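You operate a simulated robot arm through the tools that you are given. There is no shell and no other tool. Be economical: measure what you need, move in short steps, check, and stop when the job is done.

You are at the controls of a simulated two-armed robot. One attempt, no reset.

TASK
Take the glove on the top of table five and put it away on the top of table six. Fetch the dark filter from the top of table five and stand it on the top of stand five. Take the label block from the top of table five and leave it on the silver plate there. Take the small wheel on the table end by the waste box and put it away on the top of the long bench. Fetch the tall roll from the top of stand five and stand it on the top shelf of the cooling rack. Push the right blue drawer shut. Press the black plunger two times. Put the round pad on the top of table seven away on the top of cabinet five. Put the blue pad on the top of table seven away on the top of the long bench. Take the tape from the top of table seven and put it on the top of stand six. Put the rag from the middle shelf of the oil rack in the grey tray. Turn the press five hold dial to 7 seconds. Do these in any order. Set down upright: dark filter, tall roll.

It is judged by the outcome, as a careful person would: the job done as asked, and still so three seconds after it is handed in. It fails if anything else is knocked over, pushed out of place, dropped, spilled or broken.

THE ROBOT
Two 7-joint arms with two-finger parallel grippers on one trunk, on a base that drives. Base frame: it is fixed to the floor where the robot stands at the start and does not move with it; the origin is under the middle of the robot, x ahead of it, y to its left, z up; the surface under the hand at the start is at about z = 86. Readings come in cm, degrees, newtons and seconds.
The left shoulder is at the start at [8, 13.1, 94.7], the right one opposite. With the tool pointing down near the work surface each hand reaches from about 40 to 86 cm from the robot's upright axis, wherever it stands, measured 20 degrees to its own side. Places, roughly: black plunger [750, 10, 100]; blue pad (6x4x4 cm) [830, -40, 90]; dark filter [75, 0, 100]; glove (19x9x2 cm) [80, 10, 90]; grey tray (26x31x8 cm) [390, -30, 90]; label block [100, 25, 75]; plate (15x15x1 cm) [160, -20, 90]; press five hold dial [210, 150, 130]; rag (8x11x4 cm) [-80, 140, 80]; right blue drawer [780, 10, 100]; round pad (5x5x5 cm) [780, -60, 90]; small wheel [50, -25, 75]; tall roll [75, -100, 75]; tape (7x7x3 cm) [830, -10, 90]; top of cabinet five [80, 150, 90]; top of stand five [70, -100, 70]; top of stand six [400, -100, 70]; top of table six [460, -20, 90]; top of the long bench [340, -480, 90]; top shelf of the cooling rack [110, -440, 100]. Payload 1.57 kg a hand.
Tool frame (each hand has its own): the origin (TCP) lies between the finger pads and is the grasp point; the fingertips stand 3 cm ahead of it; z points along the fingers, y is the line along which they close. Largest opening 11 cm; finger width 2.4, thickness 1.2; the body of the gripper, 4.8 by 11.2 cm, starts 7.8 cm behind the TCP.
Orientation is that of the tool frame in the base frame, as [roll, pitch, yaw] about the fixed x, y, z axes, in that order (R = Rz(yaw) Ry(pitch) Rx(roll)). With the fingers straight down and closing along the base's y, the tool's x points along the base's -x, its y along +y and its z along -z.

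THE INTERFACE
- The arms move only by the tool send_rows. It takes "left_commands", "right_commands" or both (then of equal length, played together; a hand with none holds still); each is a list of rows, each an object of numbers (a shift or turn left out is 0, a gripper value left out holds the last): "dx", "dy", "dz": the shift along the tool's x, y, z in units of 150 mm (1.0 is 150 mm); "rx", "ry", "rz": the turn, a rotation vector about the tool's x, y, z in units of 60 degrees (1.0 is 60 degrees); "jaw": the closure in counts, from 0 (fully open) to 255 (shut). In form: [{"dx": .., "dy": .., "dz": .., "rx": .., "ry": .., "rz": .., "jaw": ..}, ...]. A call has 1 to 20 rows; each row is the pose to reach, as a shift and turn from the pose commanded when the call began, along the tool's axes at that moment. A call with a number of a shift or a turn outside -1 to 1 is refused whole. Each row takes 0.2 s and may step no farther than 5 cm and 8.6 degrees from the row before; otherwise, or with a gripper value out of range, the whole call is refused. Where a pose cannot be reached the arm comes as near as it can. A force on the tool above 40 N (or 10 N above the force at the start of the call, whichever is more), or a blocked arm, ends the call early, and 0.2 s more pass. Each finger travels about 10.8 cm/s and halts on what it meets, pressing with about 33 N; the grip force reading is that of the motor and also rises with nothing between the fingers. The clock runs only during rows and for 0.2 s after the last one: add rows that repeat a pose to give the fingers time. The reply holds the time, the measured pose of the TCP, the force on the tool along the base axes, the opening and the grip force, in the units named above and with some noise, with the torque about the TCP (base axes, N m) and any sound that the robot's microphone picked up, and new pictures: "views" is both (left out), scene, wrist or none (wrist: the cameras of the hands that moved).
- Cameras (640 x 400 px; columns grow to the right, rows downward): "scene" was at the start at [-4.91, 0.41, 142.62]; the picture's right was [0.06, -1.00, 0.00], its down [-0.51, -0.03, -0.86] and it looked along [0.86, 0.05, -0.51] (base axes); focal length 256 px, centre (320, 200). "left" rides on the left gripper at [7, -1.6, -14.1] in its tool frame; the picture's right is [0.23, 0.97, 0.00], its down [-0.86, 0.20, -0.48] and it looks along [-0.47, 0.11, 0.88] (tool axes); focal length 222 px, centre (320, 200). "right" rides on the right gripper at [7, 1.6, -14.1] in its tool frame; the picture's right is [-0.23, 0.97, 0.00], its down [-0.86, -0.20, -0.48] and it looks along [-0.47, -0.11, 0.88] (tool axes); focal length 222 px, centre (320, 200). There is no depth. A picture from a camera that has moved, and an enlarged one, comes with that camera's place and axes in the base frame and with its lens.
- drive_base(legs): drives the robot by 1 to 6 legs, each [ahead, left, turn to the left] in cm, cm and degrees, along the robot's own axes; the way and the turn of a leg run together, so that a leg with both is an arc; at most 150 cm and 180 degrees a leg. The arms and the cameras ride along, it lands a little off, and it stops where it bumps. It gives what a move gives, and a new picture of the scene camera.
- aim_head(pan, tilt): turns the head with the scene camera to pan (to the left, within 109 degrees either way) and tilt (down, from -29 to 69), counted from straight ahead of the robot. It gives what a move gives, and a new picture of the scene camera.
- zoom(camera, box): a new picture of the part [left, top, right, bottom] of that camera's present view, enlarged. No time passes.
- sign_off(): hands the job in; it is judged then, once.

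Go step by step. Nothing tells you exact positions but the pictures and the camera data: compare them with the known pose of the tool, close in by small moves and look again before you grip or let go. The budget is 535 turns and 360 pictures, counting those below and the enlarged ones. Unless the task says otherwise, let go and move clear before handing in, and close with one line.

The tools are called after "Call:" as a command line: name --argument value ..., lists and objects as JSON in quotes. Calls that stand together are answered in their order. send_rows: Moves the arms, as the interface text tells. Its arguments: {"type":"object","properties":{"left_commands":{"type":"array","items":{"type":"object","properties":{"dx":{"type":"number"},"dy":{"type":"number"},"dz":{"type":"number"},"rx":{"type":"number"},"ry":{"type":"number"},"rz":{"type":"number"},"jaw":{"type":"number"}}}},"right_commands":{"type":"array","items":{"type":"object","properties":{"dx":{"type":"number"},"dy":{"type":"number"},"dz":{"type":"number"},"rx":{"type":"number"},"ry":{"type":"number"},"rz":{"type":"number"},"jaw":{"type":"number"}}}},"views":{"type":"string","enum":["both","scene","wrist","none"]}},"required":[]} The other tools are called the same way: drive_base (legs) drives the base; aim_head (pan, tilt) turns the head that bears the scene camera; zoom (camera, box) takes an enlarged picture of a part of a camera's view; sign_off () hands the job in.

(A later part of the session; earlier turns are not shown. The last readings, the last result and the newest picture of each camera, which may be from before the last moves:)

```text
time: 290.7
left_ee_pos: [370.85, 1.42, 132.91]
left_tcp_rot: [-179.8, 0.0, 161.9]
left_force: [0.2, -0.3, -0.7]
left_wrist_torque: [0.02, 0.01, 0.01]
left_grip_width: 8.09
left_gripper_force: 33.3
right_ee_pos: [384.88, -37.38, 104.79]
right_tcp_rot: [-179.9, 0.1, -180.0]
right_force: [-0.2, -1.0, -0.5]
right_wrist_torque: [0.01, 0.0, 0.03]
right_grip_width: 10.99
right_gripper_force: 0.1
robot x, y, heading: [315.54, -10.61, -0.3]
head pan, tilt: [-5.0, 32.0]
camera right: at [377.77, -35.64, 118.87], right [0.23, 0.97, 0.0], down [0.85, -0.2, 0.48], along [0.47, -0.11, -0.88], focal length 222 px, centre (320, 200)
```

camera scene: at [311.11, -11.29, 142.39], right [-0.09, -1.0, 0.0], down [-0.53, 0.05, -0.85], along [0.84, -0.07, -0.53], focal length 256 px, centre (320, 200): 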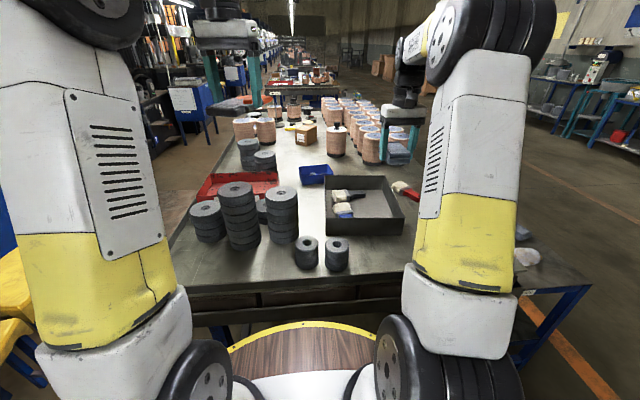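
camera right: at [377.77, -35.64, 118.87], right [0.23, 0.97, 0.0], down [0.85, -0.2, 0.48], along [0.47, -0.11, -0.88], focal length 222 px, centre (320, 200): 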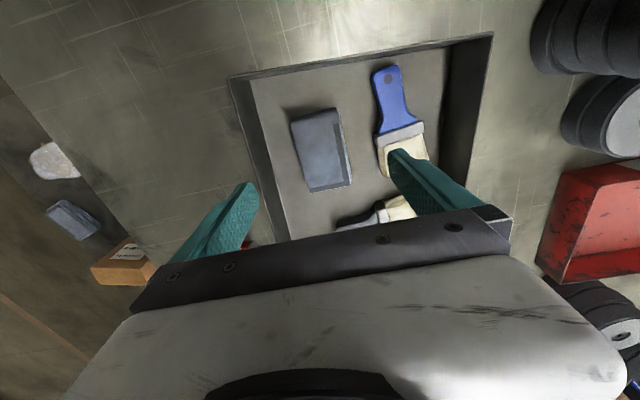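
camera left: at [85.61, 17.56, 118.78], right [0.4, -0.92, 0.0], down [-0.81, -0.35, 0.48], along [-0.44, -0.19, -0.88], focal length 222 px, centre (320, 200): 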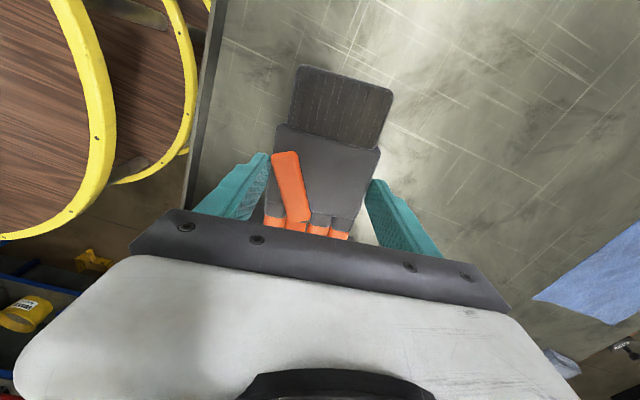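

Rag lies in the tray. I lift the right hand away and drive right so the left hand with the glove is over the free front-right area of table six.

Call:
send_rows --right_commands '[{"dz": -0.25}, {"dz": -0.5}, {"dz": -0.8}, {"dz": -0.8, "dx": 0.3}, {"dz": -0.8, "dx": 0.6}, {"dz": -0.8, "dx": 0.9}, {"dz": -0.8, "dx": 0.9}]' --left_commands '[{"rz": -0.1}, {"rz": -0.2}, {"rz": -0.3}, {"rz": -0.3}, {"rz": -0.3}, {"rz": -0.3}, {"rz": -0.3}]' --views "none"

Call:
drive_base --legs '[[0, -62, 0]]'

Call:
zoom --camera "left" --box '[0, 0, 640, 400]'

```text
time: 292.3
left_ee_pos: [370.85, 1.51, 132.96]
left_tcp_rot: [-180.0, 0.0, 179.9]
left_force: [0.5, 0.0, -0.5]
left_wrist_torque: [-0.01, 0.01, 0.01]
left_grip_width: 8.1
left_gripper_force: 33.1
right_ee_pos: [371.31, -37.07, 116.76]
right_tcp_rot: [-179.9, 0.1, 180.0]
right_force: [0.6, -0.8, -0.2]
right_wrist_torque: [-0.01, 0.02, -0.03]
right_grip_width: 11.0
right_gripper_force: 0.1
robot x, y, heading: [316.32, -10.29, -0.1]
head pan, tilt: [-5.0, 32.0]
```

```text
time: 295.8
left_ee_pos: [370.58, -62.04, 133.02]
left_tcp_rot: [-179.9, -0.2, 179.1]
left_force: [-0.4, 0.8, -0.1]
left_wrist_torque: [-0.01, 0.01, 0.0]
left_grip_width: 8.07
left_gripper_force: 33.1
right_ee_pos: [370.37, -100.52, 116.85]
right_tcp_rot: [-179.8, 0.2, 179.2]
right_force: [0.9, 0.1, 0.1]
right_wrist_torque: [-0.01, -0.03, -0.01]
right_grip_width: 11.01
right_gripper_force: 0.0
robot x, y, heading: [315.8, -73.1, -1.0]
head pan, tilt: [-5.0, 32.0]
camera scene: at [310.6, -73.89, 142.39], right [-0.1, -0.99, 0.0], down [-0.53, 0.05, -0.85], along [0.84, -0.09, -0.53], focal length 256 px, centre (320, 200)
```

scene: 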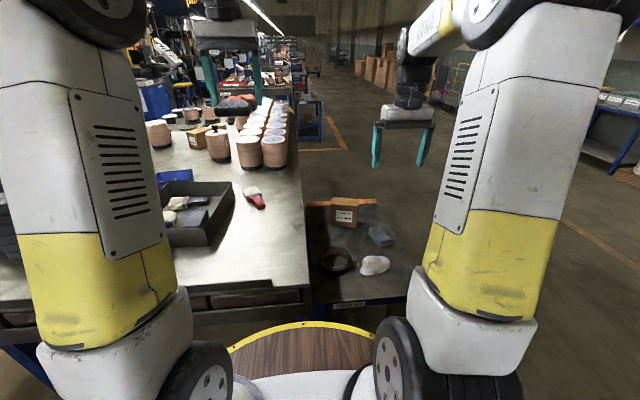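

```text
1.00 times, centred on (320, 200) of left (not enlarged: the box is as wide or as high as the picture)
camera zoom: at [363.68, -63.49, 147.08], right [-0.21, 0.98, 0.0], down [0.86, 0.19, 0.48], along [0.47, 0.1, -0.88], focal length 222 px, centre (320, 200)
```

zoom: 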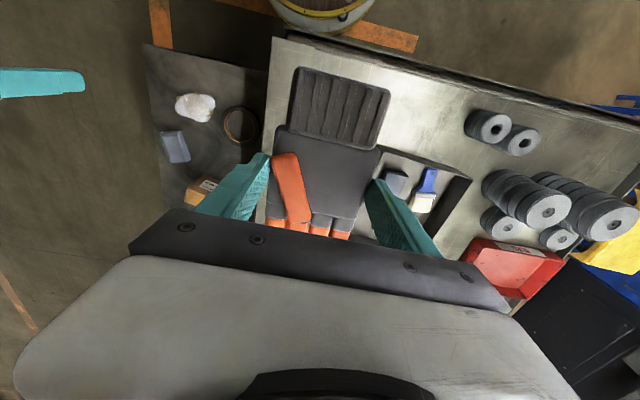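

Spot clear: target about (373, -60.5). Lowering the glove.

Call:
send_rows --left_commands '[{"dz": 0.3, "dx": -0.05}, {"dz": 0.6, "dx": -0.1, "dy": 0.1}, {"dz": 0.9, "dx": -0.15, "dy": 0.1}, {"dz": 1.0, "dx": -0.2, "dy": 0.1}, {"dz": 1.0, "dx": -0.2, "dy": 0.1}]' --views "none"

Call:
send_rows --left_commands '[{"dz": 0.3}, {"dz": 0.6}, {"dz": 0.9}, {"dz": 1.0}, {"dz": 1.0}]' --views "wrist"

```text
time: 297.0
left_ee_pos: [373.53, -60.33, 118.1]
left_tcp_rot: [-180.0, -0.1, 179.1]
left_force: [-0.6, -0.6, -0.2]
left_wrist_torque: [0.03, 0.0, -0.01]
left_grip_width: 8.1
left_gripper_force: 33.1
right_ee_pos: [370.49, -100.56, 116.74]
right_tcp_rot: [-179.9, 0.1, 179.2]
right_force: [-0.8, 0.4, 0.2]
right_wrist_torque: [0.01, 0.0, 0.01]
right_grip_width: 11.01
right_gripper_force: 0.2
robot x, y, heading: [315.48, -72.73, -1.0]
head pan, tilt: [-5.0, 32.0]
```

```text
time: 298.2
left_ee_pos: [373.6, -60.61, 103.02]
left_tcp_rot: [179.9, 0.0, 179.1]
left_force: [-1.5, 1.4, -0.3]
left_wrist_torque: [-0.02, -0.04, -0.02]
left_grip_width: 8.09
left_gripper_force: 32.7
right_ee_pos: [370.4, -100.56, 116.84]
right_tcp_rot: [-179.8, 0.2, 179.1]
right_force: [0.3, -0.5, 0.2]
right_wrist_torque: [0.0, 0.02, 0.02]
right_grip_width: 11.01
right_gripper_force: 0.0
robot x, y, heading: [315.25, -73.22, -0.9]
head pan, tilt: [-5.0, 32.0]
camera left: at [366.66, -62.11, 117.07], right [-0.21, 0.98, 0.0], down [0.86, 0.19, 0.48], along [0.47, 0.1, -0.88], focal length 222 px, centre (320, 200)
```

left: 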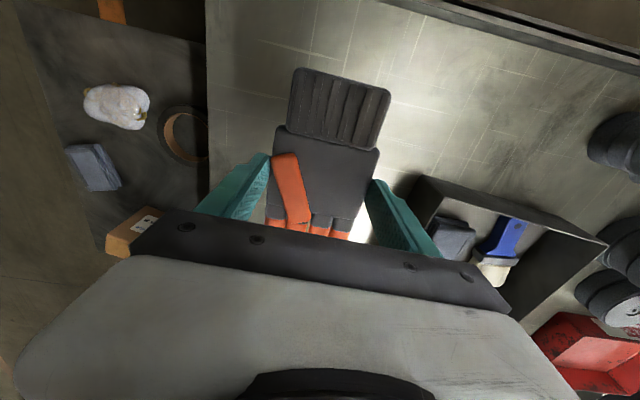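

Call:
send_rows --left_commands '[{"dz": 0.3}, {"dz": 0.6}, {"dz": 0.8}, {"dz": 0.86}, {"dz": 0.86}]' --views "none"

Call:
send_rows --left_commands '[{"dz": 0.015}, {"dz": 0.03}, {"dz": 0.03}]' --views "none"

```text
time: 299.4
left_ee_pos: [373.66, -60.61, 90.25]
left_tcp_rot: [-179.9, -0.1, 179.1]
left_force: [0.0, 0.2, -0.4]
left_wrist_torque: [0.02, 0.01, 0.01]
left_grip_width: 8.1
left_gripper_force: 33.4
right_ee_pos: [370.41, -100.48, 116.82]
right_tcp_rot: [-180.0, 0.0, 179.2]
right_force: [0.2, -0.7, -0.3]
right_wrist_torque: [0.04, -0.02, -0.03]
right_grip_width: 10.98
right_gripper_force: 0.0
robot x, y, heading: [315.61, -72.94, -0.9]
head pan, tilt: [-5.0, 32.0]
```

```text
time: 300.2
left_ee_pos: [373.65, -60.6, 89.66]
left_tcp_rot: [-179.9, -0.1, 179.1]
left_force: [-0.7, 0.2, 0.1]
left_wrist_torque: [-0.01, 0.01, -0.03]
left_grip_width: 8.1
left_gripper_force: 33.1
right_ee_pos: [370.37, -100.43, 116.74]
right_tcp_rot: [-180.0, 0.1, 179.2]
right_force: [-0.7, 0.6, -0.3]
right_wrist_torque: [0.04, 0.01, 0.0]
right_grip_width: 10.96
right_gripper_force: 0.1
robot x, y, heading: [315.83, -72.89, -0.9]
head pan, tilt: [-5.0, 32.0]
```

Call:
send_rows --left_commands '[{"dz": 0.015}, {"dz": 0.025}, {"dz": 0.025}, {"dz": 0.025, "jaw": 0}, {"dz": 0.025, "jaw": 0}, {"dz": 0.025, "jaw": 0}, {"dz": -0.2}, {"dz": -0.5}, {"dz": -0.8}, {"dz": -1.0}, {"dz": -1.0}]' --views "wrist"

```text
time: 302.6
left_ee_pos: [373.53, -60.57, 104.59]
left_tcp_rot: [180.0, -0.2, 179.1]
left_force: [-0.9, -0.1, -0.2]
left_wrist_torque: [0.01, 0.0, 0.05]
left_grip_width: 10.98
left_gripper_force: 0.1
right_ee_pos: [370.53, -100.53, 116.93]
right_tcp_rot: [-179.9, 0.1, 179.3]
right_force: [-0.2, 0.4, 0.1]
right_wrist_torque: [0.02, -0.03, -0.01]
right_grip_width: 11.01
right_gripper_force: 0.1
robot x, y, heading: [315.58, -73.12, -0.8]
head pan, tilt: [-5.0, 32.0]
camera left: at [366.64, -62.11, 118.77], right [-0.21, 0.98, 0.0], down [0.86, 0.19, 0.48], along [0.47, 0.1, -0.88], focal length 222 px, centre (320, 200)
```

left: 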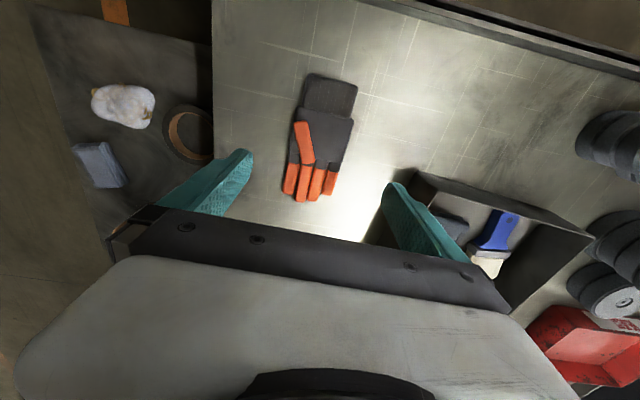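

Glove is on table six. Now on to table seven: back off, move right into the aisle, then drive ahead.

Call:
send_rows --left_commands '[{"dz": -0.3}, {"dz": -0.6}, {"dz": -0.9}, {"dz": -0.9, "dx": 0.3}, {"dz": -0.9, "dx": 0.3}]' --views "none"

Call:
drive_base --legs '[[-22, 0, 0], [0, -105, 1], [150, 0, 0], [150, 0, 0]]'

Call:
aim_head --pan 25 --tilt 20

```text
time: 303.8
left_ee_pos: [369.26, -60.62, 118.16]
left_tcp_rot: [-180.0, 0.0, 179.1]
left_force: [0.3, 0.0, -0.2]
left_wrist_torque: [0.02, 0.01, -0.02]
left_grip_width: 11.02
left_gripper_force: 0.0
right_ee_pos: [370.4, -100.52, 116.78]
right_tcp_rot: [-180.0, 0.1, 179.2]
right_force: [-0.1, 0.1, 0.3]
right_wrist_torque: [0.02, -0.01, 0.02]
right_grip_width: 10.99
right_gripper_force: 0.1
robot x, y, heading: [315.29, -73.16, -1.1]
head pan, tilt: [-5.0, 32.0]
```

```text
time: 324.6
left_ee_pos: [647.16, -165.88, 118.02]
left_tcp_rot: [-179.9, 0.0, 179.7]
left_force: [0.3, -0.3, 0.2]
left_wrist_torque: [-0.01, -0.02, -0.02]
left_grip_width: 10.99
left_gripper_force: 0.0
right_ee_pos: [648.56, -205.74, 116.73]
right_tcp_rot: [-179.9, 0.1, 179.7]
right_force: [-0.5, -0.7, 0.1]
right_wrist_torque: [-0.02, -0.02, -0.02]
right_grip_width: 10.99
right_gripper_force: 0.1
robot x, y, heading: [593.16, -178.87, -0.1]
head pan, tilt: [-5.0, 32.0]
camera scene: at [588.54, -179.79, 142.39], right [-0.09, -1.0, 0.0], down [-0.53, 0.05, -0.85], along [0.84, -0.08, -0.53], focal length 256 px, centre (320, 200)
```

scene: 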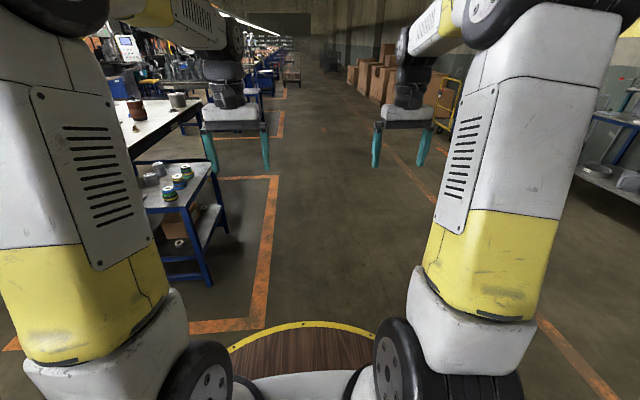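

```text
time: 325.5
left_ee_pos: [647.03, -165.94, 117.95]
left_tcp_rot: [-179.9, -0.1, 179.7]
left_force: [0.0, -0.4, 0.4]
left_wrist_torque: [-0.05, -0.01, -0.01]
left_grip_width: 10.99
left_gripper_force: 0.1
right_ee_pos: [648.72, -205.84, 116.83]
right_tcp_rot: [-179.9, 0.1, 179.8]
right_force: [0.2, 0.2, 0.3]
right_wrist_torque: [0.03, -0.02, 0.02]
right_grip_width: 11.0
right_gripper_force: 0.1
robot x, y, heading: [593.55, -178.63, -0.5]
head pan, tilt: [25.0, 20.0]
camera scene: at [588.08, -175.08, 144.3], right [0.42, -0.91, 0.0], down [-0.31, -0.14, -0.94], along [0.85, 0.39, -0.34], focal length 256 px, centre (320, 200)
```

scene: 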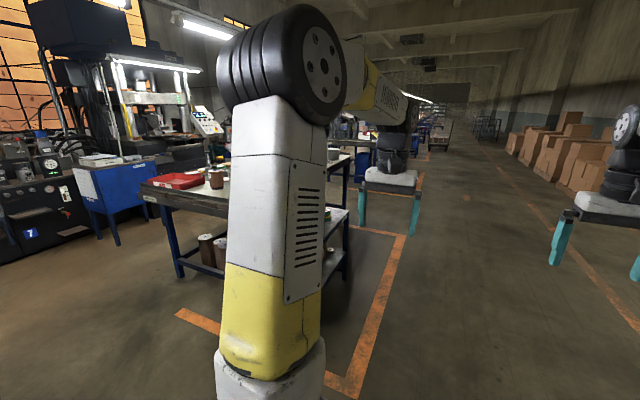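

Table seven begins near x≈690. I drive on along the aisle and look at it from the side.

Call:
drive_base --legs '[[150, 0, 0], [50, 0, 0]]'

Call:
aim_head --pan 90 --tilt 25

```text
time: 335.4
left_ee_pos: [845.11, -163.85, 118.03]
left_tcp_rot: [180.0, 0.0, -179.5]
left_force: [0.5, -0.4, 0.6]
left_wrist_torque: [-0.02, 0.03, 0.03]
left_grip_width: 10.99
left_gripper_force: 0.0
right_ee_pos: [847.33, -203.63, 116.78]
right_tcp_rot: [-179.9, 0.1, -179.3]
right_force: [-0.3, -0.1, 0.1]
right_wrist_torque: [0.0, 0.03, 0.01]
right_grip_width: 10.99
right_gripper_force: 0.1
robot x, y, heading: [791.62, -177.78, 0.6]
head pan, tilt: [25.0, 20.0]
camera scene: at [786.25, -174.0, 144.31], right [0.43, -0.9, 0.0], down [-0.31, -0.15, -0.94], along [0.85, 0.41, -0.34], focal length 256 px, centre (320, 200)
```

scene: 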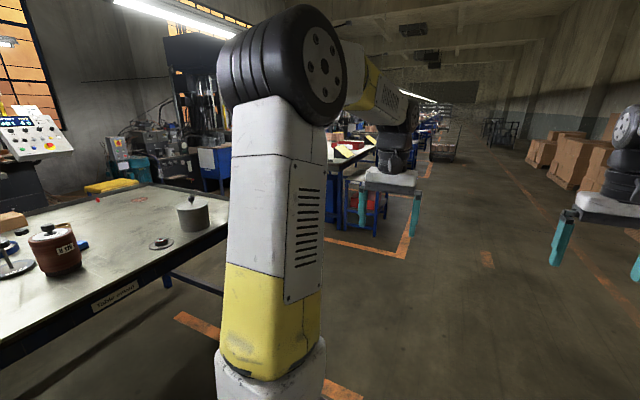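

```text
time: 336.8
left_ee_pos: [845.06, -163.81, 117.97]
left_tcp_rot: [-180.0, 0.1, -179.5]
left_force: [0.2, 0.5, 0.0]
left_wrist_torque: [0.01, -0.02, -0.01]
left_grip_width: 11.01
left_gripper_force: 0.0
right_ee_pos: [847.27, -203.78, 116.73]
right_tcp_rot: [-179.9, 0.2, -179.4]
right_force: [0.0, 1.3, -0.6]
right_wrist_torque: [-0.01, 0.01, 0.0]
right_grip_width: 10.99
right_gripper_force: 0.1
robot x, y, heading: [791.56, -177.58, 0.6]
head pan, tilt: [90.0, 25.0]
camera scene: at [777.76, -168.82, 143.5], right [1.0, 0.01, 0.0], down [0.0, -0.42, -0.91], along [-0.01, 0.91, -0.42], focal length 256 px, centre (320, 200)
```

scene: 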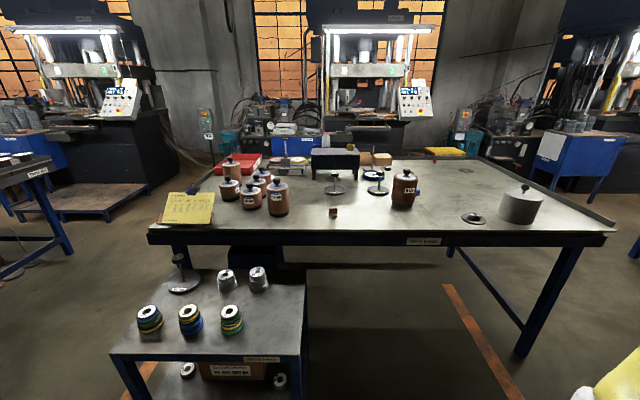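

Good side view. I zoom in on table seven's objects.

Call:
zoom --camera "scene" --box '[140, 120, 400, 250]'

Call:
zoom --camera "scene" --box '[280, 130, 440, 230]'

```text
2.46 times, centred on (270, 185) of scene
camera zoom: at [777.76, -168.82, 143.5], right [1.0, 0.01, 0.0], down [0.0, -0.42, -0.91], along [-0.01, 0.91, -0.42], focal length 629 px, centre (443, 237)
```

zoom: 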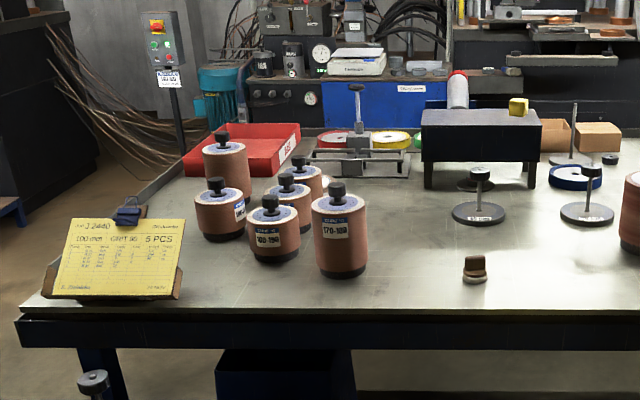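

```text
4.00 times, centred on (360, 180) of scene
camera zoom: at [777.76, -168.82, 143.5], right [1.0, 0.01, 0.0], down [0.0, -0.42, -0.91], along [-0.01, 0.91, -0.42], focal length 1022 px, centre (160, 280)
```

zoom: 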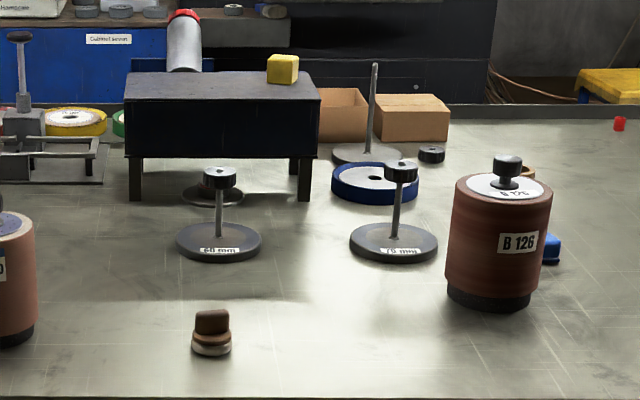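

Identified: round pad ≈(782, -63), blue pad ≈(831, -38), tape ≈(837, -5), plunger ≈(752, 8), the drawer cabinet faces the left side. I drive round through the gap to table seven's left side.

Call:
drive_base --legs '[[-150, 0, -0.6], [-15, 0, 0], [0, 150, 0], [0, 95, 0]]'

Call:
aim_head --pan 5 --tilt 25

```text
time: 356.6
left_ee_pos: [674.19, 75.51, 118.05]
left_tcp_rot: [-179.9, 0.1, -178.4]
left_force: [0.1, 0.1, 0.0]
left_wrist_torque: [0.0, 0.02, 0.01]
left_grip_width: 11.02
left_gripper_force: 0.1
right_ee_pos: [677.02, 35.61, 116.79]
right_tcp_rot: [-179.9, 0.1, -178.3]
right_force: [-0.3, 0.0, -0.7]
right_wrist_torque: [0.01, -0.01, 0.02]
right_grip_width: 11.02
right_gripper_force: 0.1
robot x, y, heading: [621.02, 60.76, 1.4]
head pan, tilt: [90.0, 25.0]
camera scene: at [606.94, 69.54, 143.5], right [1.0, 0.03, 0.0], down [0.01, -0.42, -0.91], along [-0.02, 0.91, -0.42], focal length 256 px, centre (320, 200)
```

scene: 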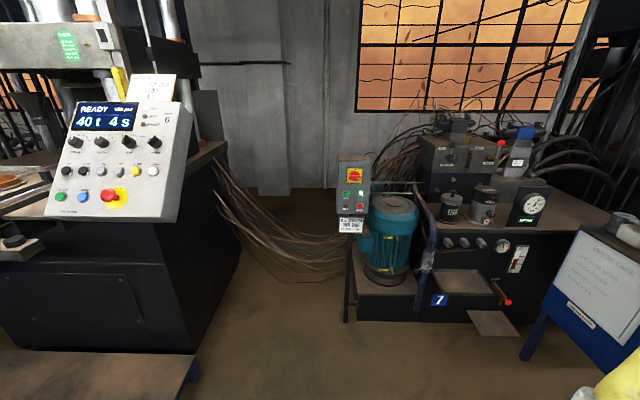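

```text
time: 358.2
left_ee_pos: [674.29, 75.44, 118.14]
left_tcp_rot: [180.0, 0.0, -178.5]
left_force: [0.6, -0.5, 0.1]
left_wrist_torque: [0.0, -0.01, -0.03]
left_grip_width: 11.0
left_gripper_force: 0.1
right_ee_pos: [677.04, 35.62, 116.78]
right_tcp_rot: [-179.9, 0.1, -178.4]
right_force: [0.1, -0.3, -0.4]
right_wrist_torque: [-0.01, 0.0, 0.01]
right_grip_width: 10.99
right_gripper_force: 0.0
robot x, y, heading: [621.18, 60.72, 1.4]
head pan, tilt: [5.0, 25.0]
camera scene: at [616.34, 61.4, 143.5], right [0.12, -0.99, 0.0], down [-0.42, -0.05, -0.91], along [0.9, 0.1, -0.42], focal length 256 px, centre (320, 200)
```

scene: 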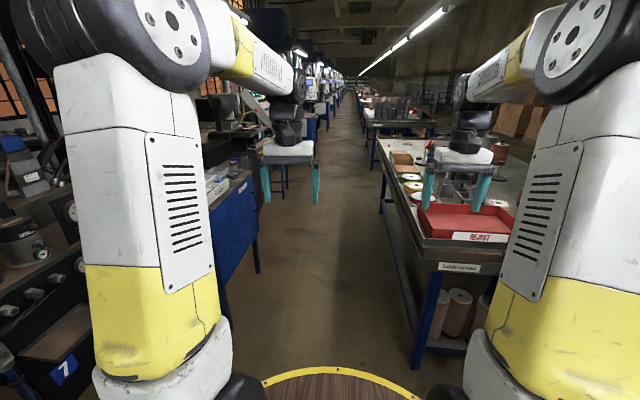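

Corridor is free. I turn to face the table and slide along to the plunger.

Call:
drive_base --legs '[[0, 12, -91.5], [0, 130, 0]]'

Call:
aim_head --pan 0 --tilt 35

```text
time: 368.8
left_ee_pos: [772.71, 11.6, 118.05]
left_tcp_rot: [180.0, 0.0, 89.0]
left_force: [0.2, 0.1, -0.5]
left_wrist_torque: [0.01, 0.01, -0.01]
left_grip_width: 11.02
left_gripper_force: 0.0
right_ee_pos: [732.93, 10.45, 116.75]
right_tcp_rot: [-179.9, 0.1, 88.9]
right_force: [0.1, -0.1, 0.2]
right_wrist_torque: [0.03, 0.05, 0.01]
right_grip_width: 11.0
right_gripper_force: 0.0
robot x, y, heading: [760.51, 64.94, -91.1]
head pan, tilt: [5.0, 25.0]
camera scene: at [761.49, 69.87, 143.5], right [-1.0, -0.07, 0.0], down [-0.03, 0.42, -0.91], along [0.06, -0.9, -0.42], focal length 256 px, centre (320, 200)
```

scene: 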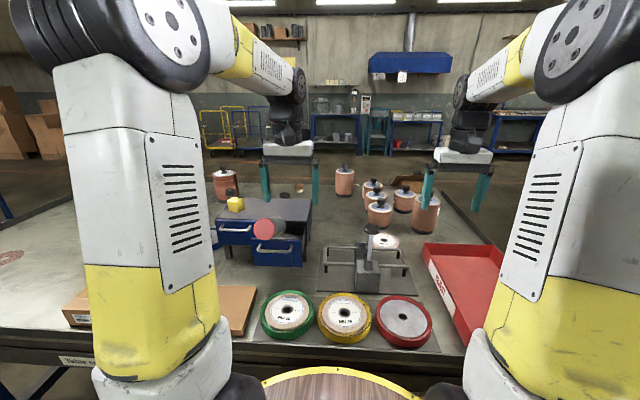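

```text
time: 369.5
left_ee_pos: [772.79, 11.56, 118.07]
left_tcp_rot: [-179.9, 0.1, 89.0]
left_force: [0.3, 0.3, 0.4]
left_wrist_torque: [-0.02, 0.01, 0.0]
left_grip_width: 11.03
left_gripper_force: 0.0
right_ee_pos: [732.95, 10.56, 116.76]
right_tcp_rot: [-179.8, 0.1, 88.9]
right_force: [0.0, -0.5, -0.1]
right_wrist_torque: [0.0, 0.0, -0.01]
right_grip_width: 11.0
right_gripper_force: 0.0
robot x, y, heading: [760.75, 65.07, -91.4]
head pan, tilt: [0.0, 35.0]
camera scene: at [760.7, 70.26, 141.93], right [-1.0, 0.02, 0.0], down [0.01, 0.57, -0.82], along [-0.02, -0.82, -0.57], focal length 256 px, centre (320, 200)
```

scene: 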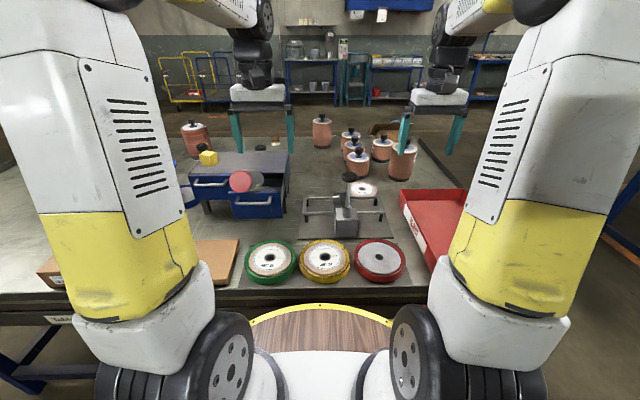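

I see the two-drawer cabinet with its right drawer out and the fixture with the black plunger. Zooming in.

Call:
zoom --camera "scene" --box '[170, 120, 400, 260]'

Call:
zoom --camera "right" --box '[0, 0, 640, 400]'

Call:
zoom --camera "left" --box '[0, 0, 640, 400]'

```text
2.78 times, centred on (285, 190) of scene
camera zoom: at [760.7, 70.26, 141.93], right [-1.0, 0.02, 0.0], down [0.01, 0.57, -0.82], along [-0.02, -0.82, -0.57], focal length 711 px, centre (417, 228)
```

zoom: 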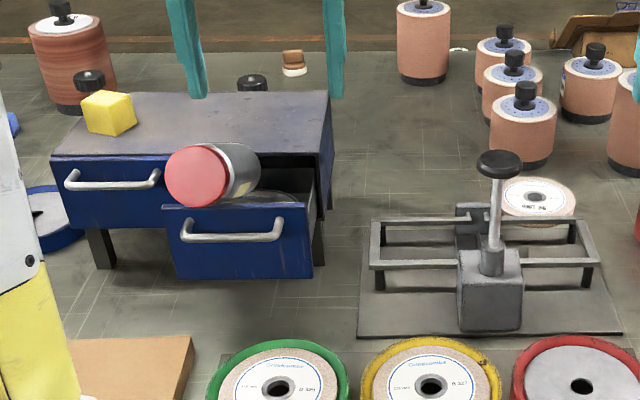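

```text
1.00 times, centred on (320, 200) of right (not enlarged: the box is as wide or as high as the picture)
camera zoom: at [734.61, 17.43, 130.91], right [0.97, -0.25, 0.0], down [-0.21, -0.85, 0.48], along [-0.12, -0.47, -0.88], focal length 222 px, centre (320, 200)
```

zoom: 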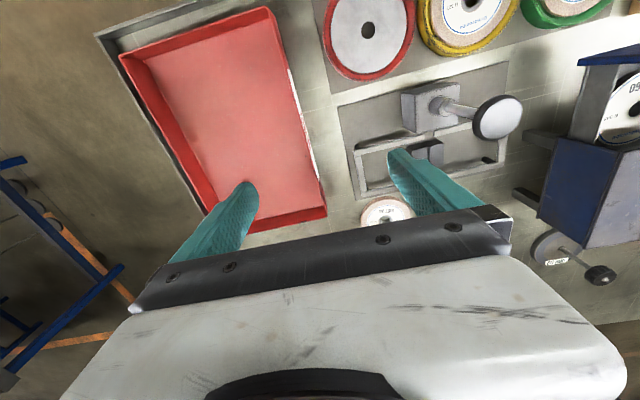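

```text
1.00 times, centred on (320, 200) of left (not enlarged: the box is as wide or as high as the picture)
camera zoom: at [771.36, 18.52, 132.13], right [0.98, 0.21, 0.0], down [0.18, -0.86, 0.48], along [0.1, -0.47, -0.88], focal length 222 px, centre (320, 200)
```

zoom: 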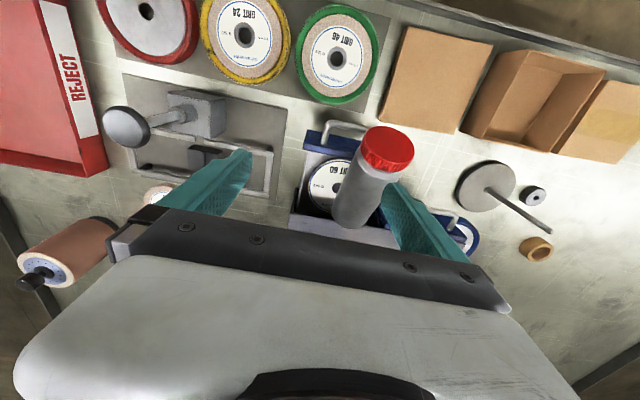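

I examine the bottle and drawer more closely before touching anything.

Call:
zoom --camera "left" --box '[270, 100, 490, 260]'

Call:
zoom --camera "scene" --box '[180, 130, 300, 230]'

```text
2.50 times, centred on (380, 180) of left
camera zoom: at [771.36, 18.52, 132.13], right [0.98, 0.21, 0.0], down [0.18, -0.86, 0.48], along [0.1, -0.47, -0.88], focal length 555 px, centre (170, 250)
```

zoom: 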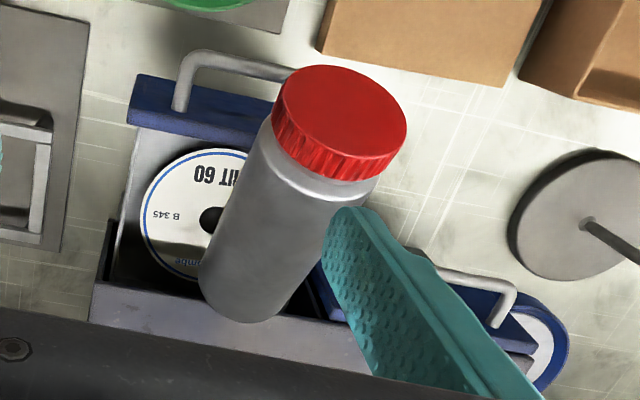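

```text
4.00 times, centred on (240, 180) of scene
camera zoom: at [760.7, 70.26, 141.93], right [-1.0, 0.02, 0.0], down [0.01, 0.57, -0.82], along [-0.02, -0.82, -0.57], focal length 1022 px, centre (640, 280)
```

zoom: 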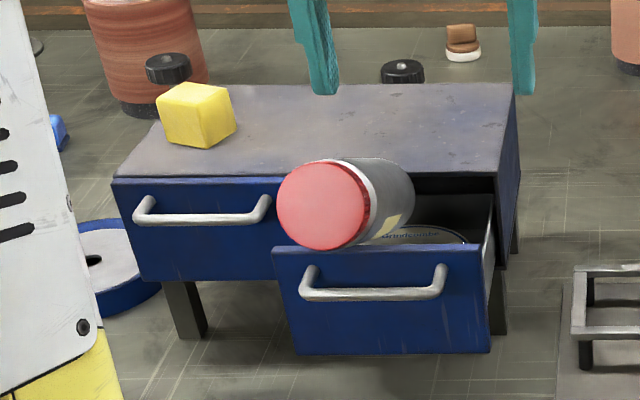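

The bottle leans in the open drawer with its cap over the drawer front. First the plunger: knob at about (751.3, 9.4, 107). I close the right gripper and move over it (and look at the bottle from that side).

Call:
send_rows --right_commands '[{"dy": 0.3, "jaw": 255}, {"dy": 0.6, "jaw": 255}, {"dy": 0.9, "jaw": 255}, {"dy": 1.0, "jaw": 255}, {"dy": 1.0, "jaw": 255}]' --views "none"

Call:
send_rows --right_commands '[{"dy": 0.15}, {"dy": 0.22, "dx": -0.06}, {"dy": 0.22, "dx": -0.06}]' --views "both"

```text
time: 370.7
left_ee_pos: [772.79, 11.56, 118.15]
left_tcp_rot: [180.0, 0.0, 88.9]
left_force: [-0.4, 0.5, -0.2]
left_wrist_torque: [-0.02, 0.02, 0.0]
left_grip_width: 10.96
left_gripper_force: 0.0
right_ee_pos: [747.92, 10.12, 116.77]
right_tcp_rot: [-179.9, 0.2, 89.0]
right_force: [-0.2, 0.1, 0.4]
right_wrist_torque: [0.0, -0.03, 0.01]
right_grip_width: 0.0
right_gripper_force: 21.3
robot x, y, heading: [760.14, 65.56, -91.3]
head pan, tilt: [0.0, 35.0]
```

```text
time: 371.5
left_ee_pos: [772.8, 11.48, 118.02]
left_tcp_rot: [-180.0, 0.0, 88.9]
left_force: [-0.1, -0.2, -0.8]
left_wrist_torque: [-0.03, 0.01, -0.01]
left_grip_width: 11.01
left_gripper_force: 0.1
right_ee_pos: [751.21, 9.28, 116.81]
right_tcp_rot: [-179.9, 0.1, 88.9]
right_force: [-0.2, 0.7, 0.0]
right_wrist_torque: [0.0, 0.0, 0.0]
right_grip_width: 0.0
right_gripper_force: 21.6
robot x, y, heading: [760.74, 65.12, -91.2]
head pan, tilt: [0.0, 35.0]
camera scene: at [760.71, 70.26, 141.92], right [-1.0, 0.02, 0.0], down [0.01, 0.57, -0.82], along [-0.02, -0.82, -0.57], focal length 256 px, centre (320, 200)
camera right: at [752.94, 16.22, 130.94], right [0.97, -0.24, 0.0], down [-0.21, -0.85, 0.48], along [-0.12, -0.47, -0.88], focal length 222 px, centre (320, 200)
```

scene: 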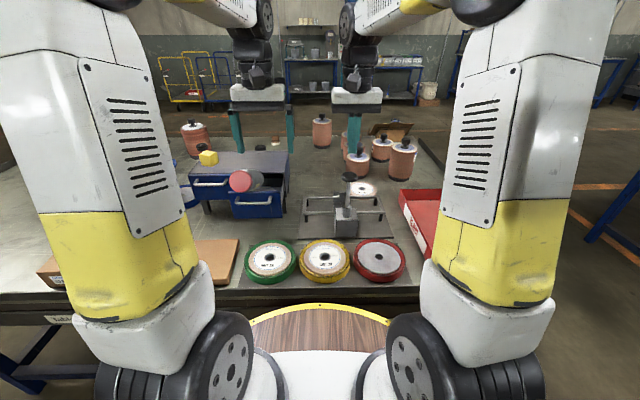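
right: 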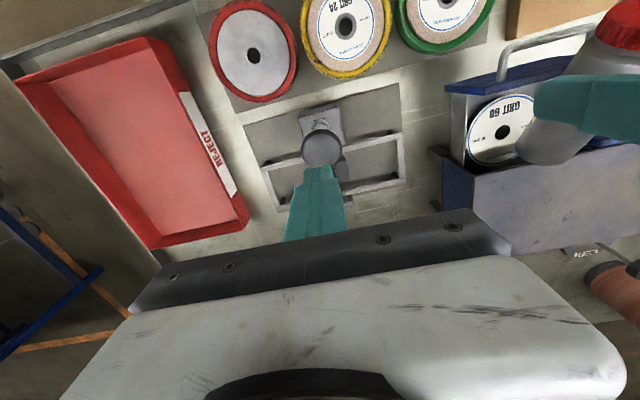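

Tips are right above the knob. I press down in small steps, watching the force.

Call:
send_rows --right_commands '[{"dz": 0.2}, {"dz": 0.4}, {"dz": 0.45}, {"dz": 0.5}, {"dz": 0.53}, {"dz": 0.56}, {"dz": 0.56}]' --views "wrist"

```text
time: 373.1
left_ee_pos: [772.79, 11.58, 118.15]
left_tcp_rot: [179.9, 0.1, 88.9]
left_force: [-0.4, 0.3, 0.1]
left_wrist_torque: [0.01, -0.01, -0.01]
left_grip_width: 11.01
left_gripper_force: 0.0
right_ee_pos: [751.22, 9.3, 108.36]
right_tcp_rot: [-179.9, 0.1, 88.9]
right_force: [-2.4, -0.7, 3.4]
right_wrist_torque: [-0.03, 0.07, -0.04]
right_grip_width: 0.0
right_gripper_force: 21.5
robot x, y, heading: [760.59, 65.03, -91.2]
head pan, tilt: [0.0, 35.0]
camera right: at [752.9, 16.25, 122.48], right [0.97, -0.25, 0.0], down [-0.21, -0.85, 0.48], along [-0.12, -0.47, -0.88], focal length 222 px, centre (320, 200)
```

right: 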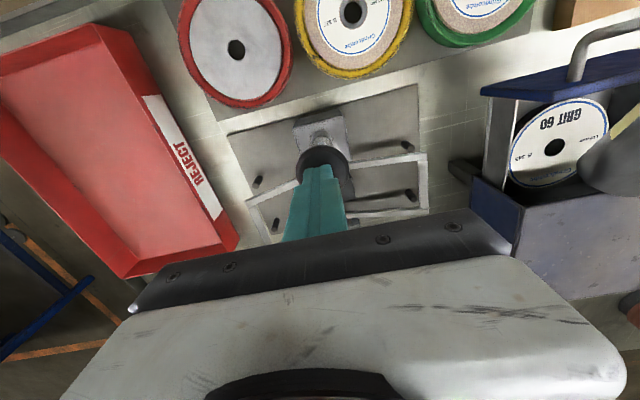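

Contact with a light spring force. I press further.

Call:
send_rows --right_commands '[{"dz": 0.03}, {"dz": 0.06}, {"dz": 0.09}, {"dz": 0.12}, {"dz": 0.12}]' --views "none"

```text
time: 374.3
left_ee_pos: [772.77, 11.52, 117.87]
left_tcp_rot: [180.0, 0.0, 88.9]
left_force: [0.6, 0.0, -1.0]
left_wrist_torque: [0.04, -0.01, 0.01]
left_grip_width: 11.02
left_gripper_force: 0.0
right_ee_pos: [751.27, 9.29, 106.56]
right_tcp_rot: [-179.9, 0.1, 89.0]
right_force: [2.5, 1.1, 4.1]
right_wrist_torque: [0.05, -0.05, -0.02]
right_grip_width: 0.03
right_gripper_force: 21.2
robot x, y, heading: [760.4, 65.2, -91.0]
head pan, tilt: [0.0, 35.0]
```

Call:
send_rows --right_commands '[{"dz": 0.04}, {"dz": 0.08}, {"dz": 0.12}, {"dz": 0.16}, {"dz": 0.2}, {"dz": 0.2}]' --views "wrist"

```text
time: 375.7
left_ee_pos: [772.8, 11.52, 118.1]
left_tcp_rot: [-180.0, 0.1, 88.9]
left_force: [0.2, 0.6, -0.2]
left_wrist_torque: [-0.01, 0.0, -0.01]
left_grip_width: 11.01
left_gripper_force: 0.1
right_ee_pos: [751.09, 9.18, 103.61]
right_tcp_rot: [-180.0, 0.1, 88.9]
right_force: [0.3, -0.1, 4.3]
right_wrist_torque: [-0.02, -0.02, -0.06]
right_grip_width: 0.04
right_gripper_force: 21.1
robot x, y, heading: [760.46, 65.15, -91.1]
head pan, tilt: [0.0, 35.0]
camera right: at [752.87, 16.15, 117.71], right [0.97, -0.25, 0.0], down [-0.21, -0.85, 0.48], along [-0.12, -0.47, -0.88], focal length 222 px, centre (320, 200)
```

right: 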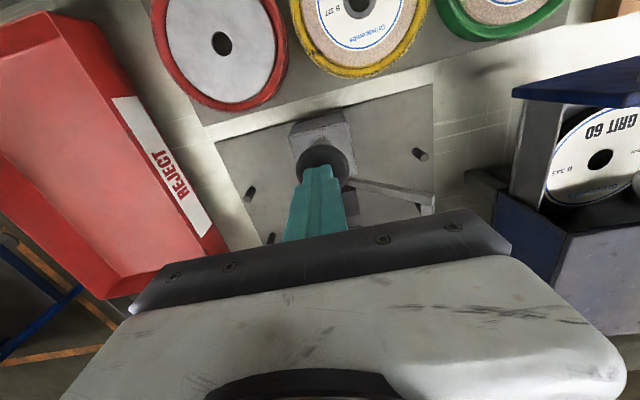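

Still travelling. I continue to the bottom stop.

Call:
send_rows --right_commands '[{"dz": 0.04}, {"dz": 0.08}, {"dz": 0.12}, {"dz": 0.16}, {"dz": 0.2}, {"dz": 0.24}, {"dz": 0.28}, {"dz": 0.28}]' --views "wrist"

```text
time: 376.7
left_ee_pos: [772.82, 11.6, 118.04]
left_tcp_rot: [-179.9, 0.0, 89.0]
left_force: [-0.1, 0.3, 0.3]
left_wrist_torque: [-0.04, 0.04, -0.01]
left_grip_width: 11.02
left_gripper_force: 0.1
right_ee_pos: [751.12, 9.15, 101.9]
right_tcp_rot: [179.9, 0.5, 88.9]
right_force: [-0.2, 4.8, 8.4]
right_wrist_torque: [0.28, -0.02, 0.02]
right_grip_width: 0.0
right_gripper_force: 21.2
robot x, y, heading: [760.69, 65.29, -91.2]
head pan, tilt: [0.0, 35.0]
heard: click
stopped in row 4 (right hand): the force on the tool passed its limit at 52 N (the readings are from after the stop); the commanded pose is now the measured one
camera right: at [752.85, 16.22, 115.98], right [0.97, -0.25, 0.0], down [-0.22, -0.85, 0.49], along [-0.12, -0.47, -0.87], focal length 222 px, centre (320, 200)
```

right: 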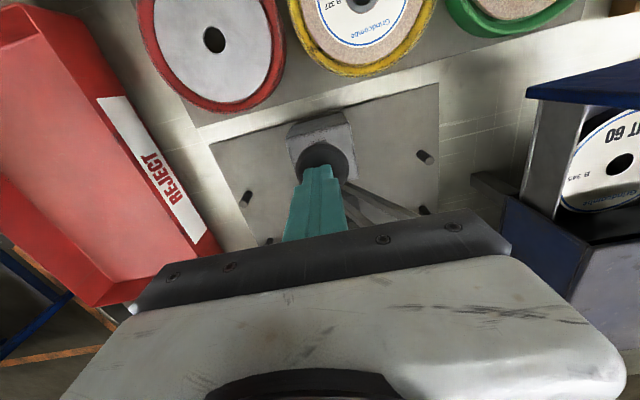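

Heard a click at the bottom: press one. I release fully upward.

Call:
send_rows --right_commands '[{"dz": -0.1}, {"dz": -0.3}, {"dz": -0.6}, {"dz": -0.8}, {"dz": -0.8}, {"dz": -0.8}]' --views "wrist"

```text
time: 378.1
left_ee_pos: [772.79, 11.54, 118.11]
left_tcp_rot: [-180.0, 0.1, 88.8]
left_force: [-0.1, -0.2, -0.3]
left_wrist_torque: [-0.02, 0.03, 0.01]
left_grip_width: 11.0
left_gripper_force: 0.1
right_ee_pos: [751.04, 9.34, 113.8]
right_tcp_rot: [180.0, 0.5, 89.0]
right_force: [-0.6, 1.0, 0.2]
right_wrist_torque: [-0.02, -0.02, 0.01]
right_grip_width: 0.01
right_gripper_force: 21.6
robot x, y, heading: [760.61, 65.36, -91.1]
head pan, tilt: [0.0, 35.0]
camera right: at [752.83, 16.31, 127.93], right [0.97, -0.25, 0.0], down [-0.22, -0.85, 0.49], along [-0.12, -0.47, -0.87], focal length 222 px, centre (320, 200)
```

right: 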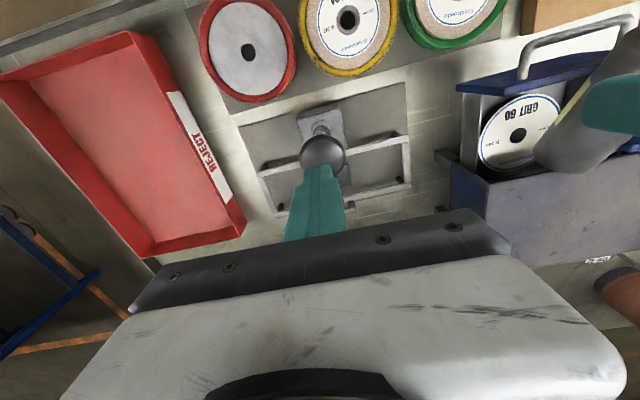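

The plunger came back up. Second press.

Call:
send_rows --right_commands '[{"dz": 0.2}, {"dz": 0.35}, {"dz": 0.45}, {"dz": 0.55}, {"dz": 0.62}, {"dz": 0.69}, {"dz": 0.74}, {"dz": 0.78}, {"dz": 0.81}, {"dz": 0.84}, {"dz": 0.87}]' --views "none"

Call:
send_rows --right_commands '[{"dz": -0.1}, {"dz": -0.3}, {"dz": -0.6}, {"dz": -0.9}, {"dz": -1.0}, {"dz": -1.0}]' --views "both"

```text
time: 380.2
left_ee_pos: [772.81, 11.49, 118.05]
left_tcp_rot: [-180.0, 0.0, 88.9]
left_force: [0.3, -0.3, 0.0]
left_wrist_torque: [-0.01, 0.0, -0.02]
left_grip_width: 11.01
left_gripper_force: 0.1
right_ee_pos: [751.11, 8.98, 101.92]
right_tcp_rot: [179.9, 0.9, 89.1]
right_force: [1.2, 3.1, 7.0]
right_wrist_torque: [0.17, -0.01, 0.02]
right_grip_width: 0.01
right_gripper_force: 21.2
robot x, y, heading: [760.36, 65.02, -91.0]
head pan, tilt: [0.0, 35.0]
heard: click
stopped in row 10 (right hand): the force on the tool passed its limit at 49 N (the readings are from after the stop); the commanded pose is now the measured one
```

```text
time: 381.6
left_ee_pos: [772.7, 11.6, 118.07]
left_tcp_rot: [179.9, 0.0, 88.8]
left_force: [-0.6, 0.1, 0.4]
left_wrist_torque: [-0.04, -0.02, -0.01]
left_grip_width: 11.01
left_gripper_force: 0.1
right_ee_pos: [750.96, 9.27, 116.85]
right_tcp_rot: [179.8, 0.9, 89.0]
right_force: [0.9, -0.2, 0.0]
right_wrist_torque: [-0.01, 0.01, 0.0]
right_grip_width: 0.0
right_gripper_force: 21.2
robot x, y, heading: [760.56, 64.92, -91.4]
head pan, tilt: [0.0, 35.0]
camera scene: at [760.71, 70.27, 141.92], right [-1.0, 0.02, 0.0], down [0.01, 0.57, -0.82], along [-0.02, -0.82, -0.57], focal length 256 px, centre (320, 200)
camera right: at [752.74, 16.29, 130.88], right [0.97, -0.24, 0.0], down [-0.22, -0.84, 0.49], along [-0.12, -0.48, -0.87], focal length 222 px, centre (320, 200)
```

scene: 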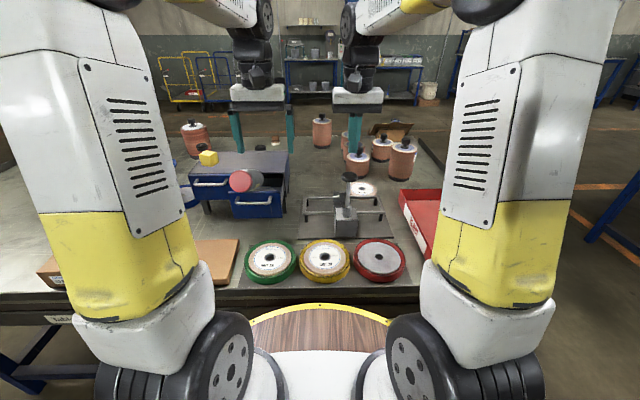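
right: 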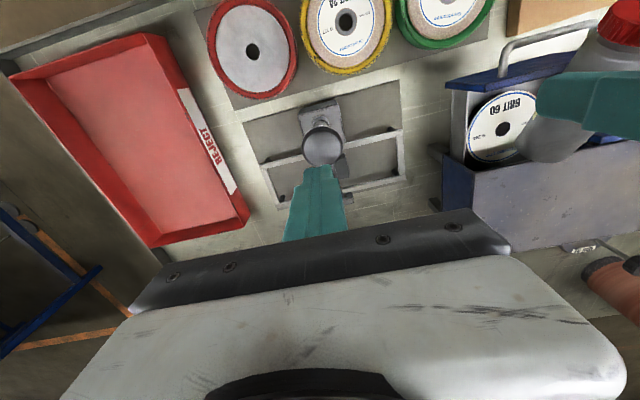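

Both presses clicked. Now I look closely at the bottle from the right hand's side.

Call:
zoom --camera "right" --box '[430, 0, 640, 200]'

Call:
send_rows --left_commands '[{"dy": 0.3, "dz": -0.1}, {"dy": 0.6, "dz": -0.2}, {"dy": 0.9, "dz": -0.3}, {"dy": 1.0, "dz": -0.3}, {"dy": 1.0, "dz": -0.3}]' --views "wrist"

Call:
zoom --camera "right" --box '[430, 0, 640, 200]'

```text
2.00 times, centred on (535, 100) of right
camera zoom: at [752.74, 16.29, 130.88], right [0.97, -0.24, 0.0], down [-0.22, -0.84, 0.49], along [-0.12, -0.48, -0.87], focal length 444 px, centre (-110, 400)
```

zoom: 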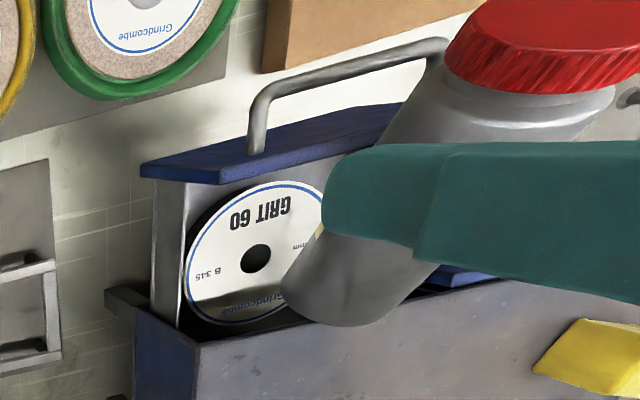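

```text
time: 382.8
left_ee_pos: [788.02, 11.18, 122.54]
left_tcp_rot: [-180.0, -0.1, 88.9]
left_force: [0.1, -0.5, 0.2]
left_wrist_torque: [0.0, 0.01, -0.01]
left_grip_width: 10.99
left_gripper_force: 0.1
right_ee_pos: [751.0, 9.02, 116.8]
right_tcp_rot: [180.0, 0.9, 89.0]
right_force: [-1.0, 0.0, -0.1]
right_wrist_torque: [0.02, 0.01, 0.01]
right_grip_width: 0.0
right_gripper_force: 21.6
robot x, y, heading: [760.89, 65.32, -90.9]
head pan, tilt: [0.0, 35.0]
camera left: at [786.57, 18.29, 136.63], right [0.98, 0.21, 0.0], down [0.18, -0.86, 0.48], along [0.1, -0.47, -0.88], focal length 222 px, centre (320, 200)
```

left: 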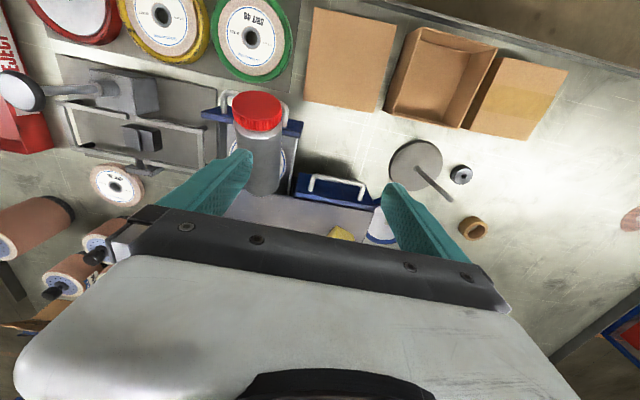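

```text
2.00 times, centred on (535, 100) of right
camera zoom: at [752.74, 16.29, 130.85], right [0.97, -0.24, 0.0], down [-0.22, -0.84, 0.49], along [-0.12, -0.48, -0.87], focal length 444 px, centre (-110, 400)
```

zoom: 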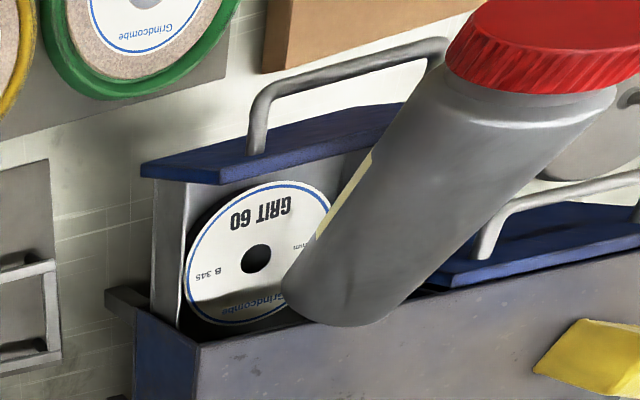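

The bottle really is jammed: its base sits at the cabinet front (780, 0, 101.5), its cap over the drawer front (780, 13.8, 108.5). It must come out before the drawer can shut; I'll stand it upright nearby. First a dry run in the air to see whether the left wrist can turn far enough.

Call:
send_rows --left_commands '[{"dz": -0.3, "rz": 0.13}, {"dz": -0.6, "rz": 0.26}, {"dz": -0.8, "rz": 0.39}, {"dz": -0.8, "rz": 0.52}, {"dz": -0.8, "rz": 0.65}, {"dz": -0.8, "rz": 0.78}, {"dz": -0.8, "rz": 0.91}, {"dz": -0.8, "rz": 1.0}, {"dz": -0.8, "rz": 1.0}]' --views "none"

Call:
send_rows --left_commands '[{"rz": 0.13}, {"rz": 0.26}, {"rz": 0.39}, {"rz": 0.52}, {"rz": 0.65}, {"rz": 0.78}, {"rz": 0.91}, {"rz": 1.0}, {"rz": 1.0}]' --views "none"

Call:
send_rows --left_commands '[{"rz": 0.13}, {"rz": 0.26}, {"rz": 0.39}, {"rz": 0.52}, {"rz": 0.65}, {"rz": 0.78}, {"rz": 0.91}, {"rz": 1.0}, {"rz": 1.0}]' --views "none"

```text
time: 384.8
left_ee_pos: [787.75, 11.2, 134.56]
left_tcp_rot: [-179.9, 0.0, 28.8]
left_force: [-0.2, 0.5, -0.3]
left_wrist_torque: [-0.01, 0.0, -0.02]
left_grip_width: 10.99
left_gripper_force: 0.0
right_ee_pos: [751.06, 9.17, 116.7]
right_tcp_rot: [179.9, 0.9, 89.0]
right_force: [-0.9, -0.1, 0.6]
right_wrist_torque: [-0.01, -0.03, 0.02]
right_grip_width: 0.0
right_gripper_force: 21.2
robot x, y, heading: [760.5, 65.51, -91.4]
head pan, tilt: [0.0, 35.0]
```

```text
time: 386.8
left_ee_pos: [787.85, 11.13, 134.64]
left_tcp_rot: [-179.9, 0.0, -31.2]
left_force: [0.5, 0.1, -0.2]
left_wrist_torque: [0.04, 0.0, -0.01]
left_grip_width: 10.98
left_gripper_force: 0.1
right_ee_pos: [750.9, 9.25, 116.85]
right_tcp_rot: [179.9, 0.8, 89.0]
right_force: [0.5, 0.2, 0.3]
right_wrist_torque: [0.02, -0.03, 0.0]
right_grip_width: 0.01
right_gripper_force: 21.7
robot x, y, heading: [760.24, 65.42, -91.2]
head pan, tilt: [0.0, 35.0]
```

```text
time: 388.8
left_ee_pos: [787.79, 11.4, 134.47]
left_tcp_rot: [-180.0, 0.1, -91.2]
left_force: [0.3, 0.1, 0.9]
left_wrist_torque: [0.01, 0.04, 0.01]
left_grip_width: 11.01
left_gripper_force: 0.1
right_ee_pos: [751.16, 9.09, 116.74]
right_tcp_rot: [179.9, 0.9, 89.1]
right_force: [0.8, -0.4, -0.3]
right_wrist_torque: [0.01, 0.01, -0.04]
right_grip_width: 0.01
right_gripper_force: 21.4
robot x, y, heading: [760.77, 65.28, -91.0]
head pan, tilt: [0.0, 35.0]
```

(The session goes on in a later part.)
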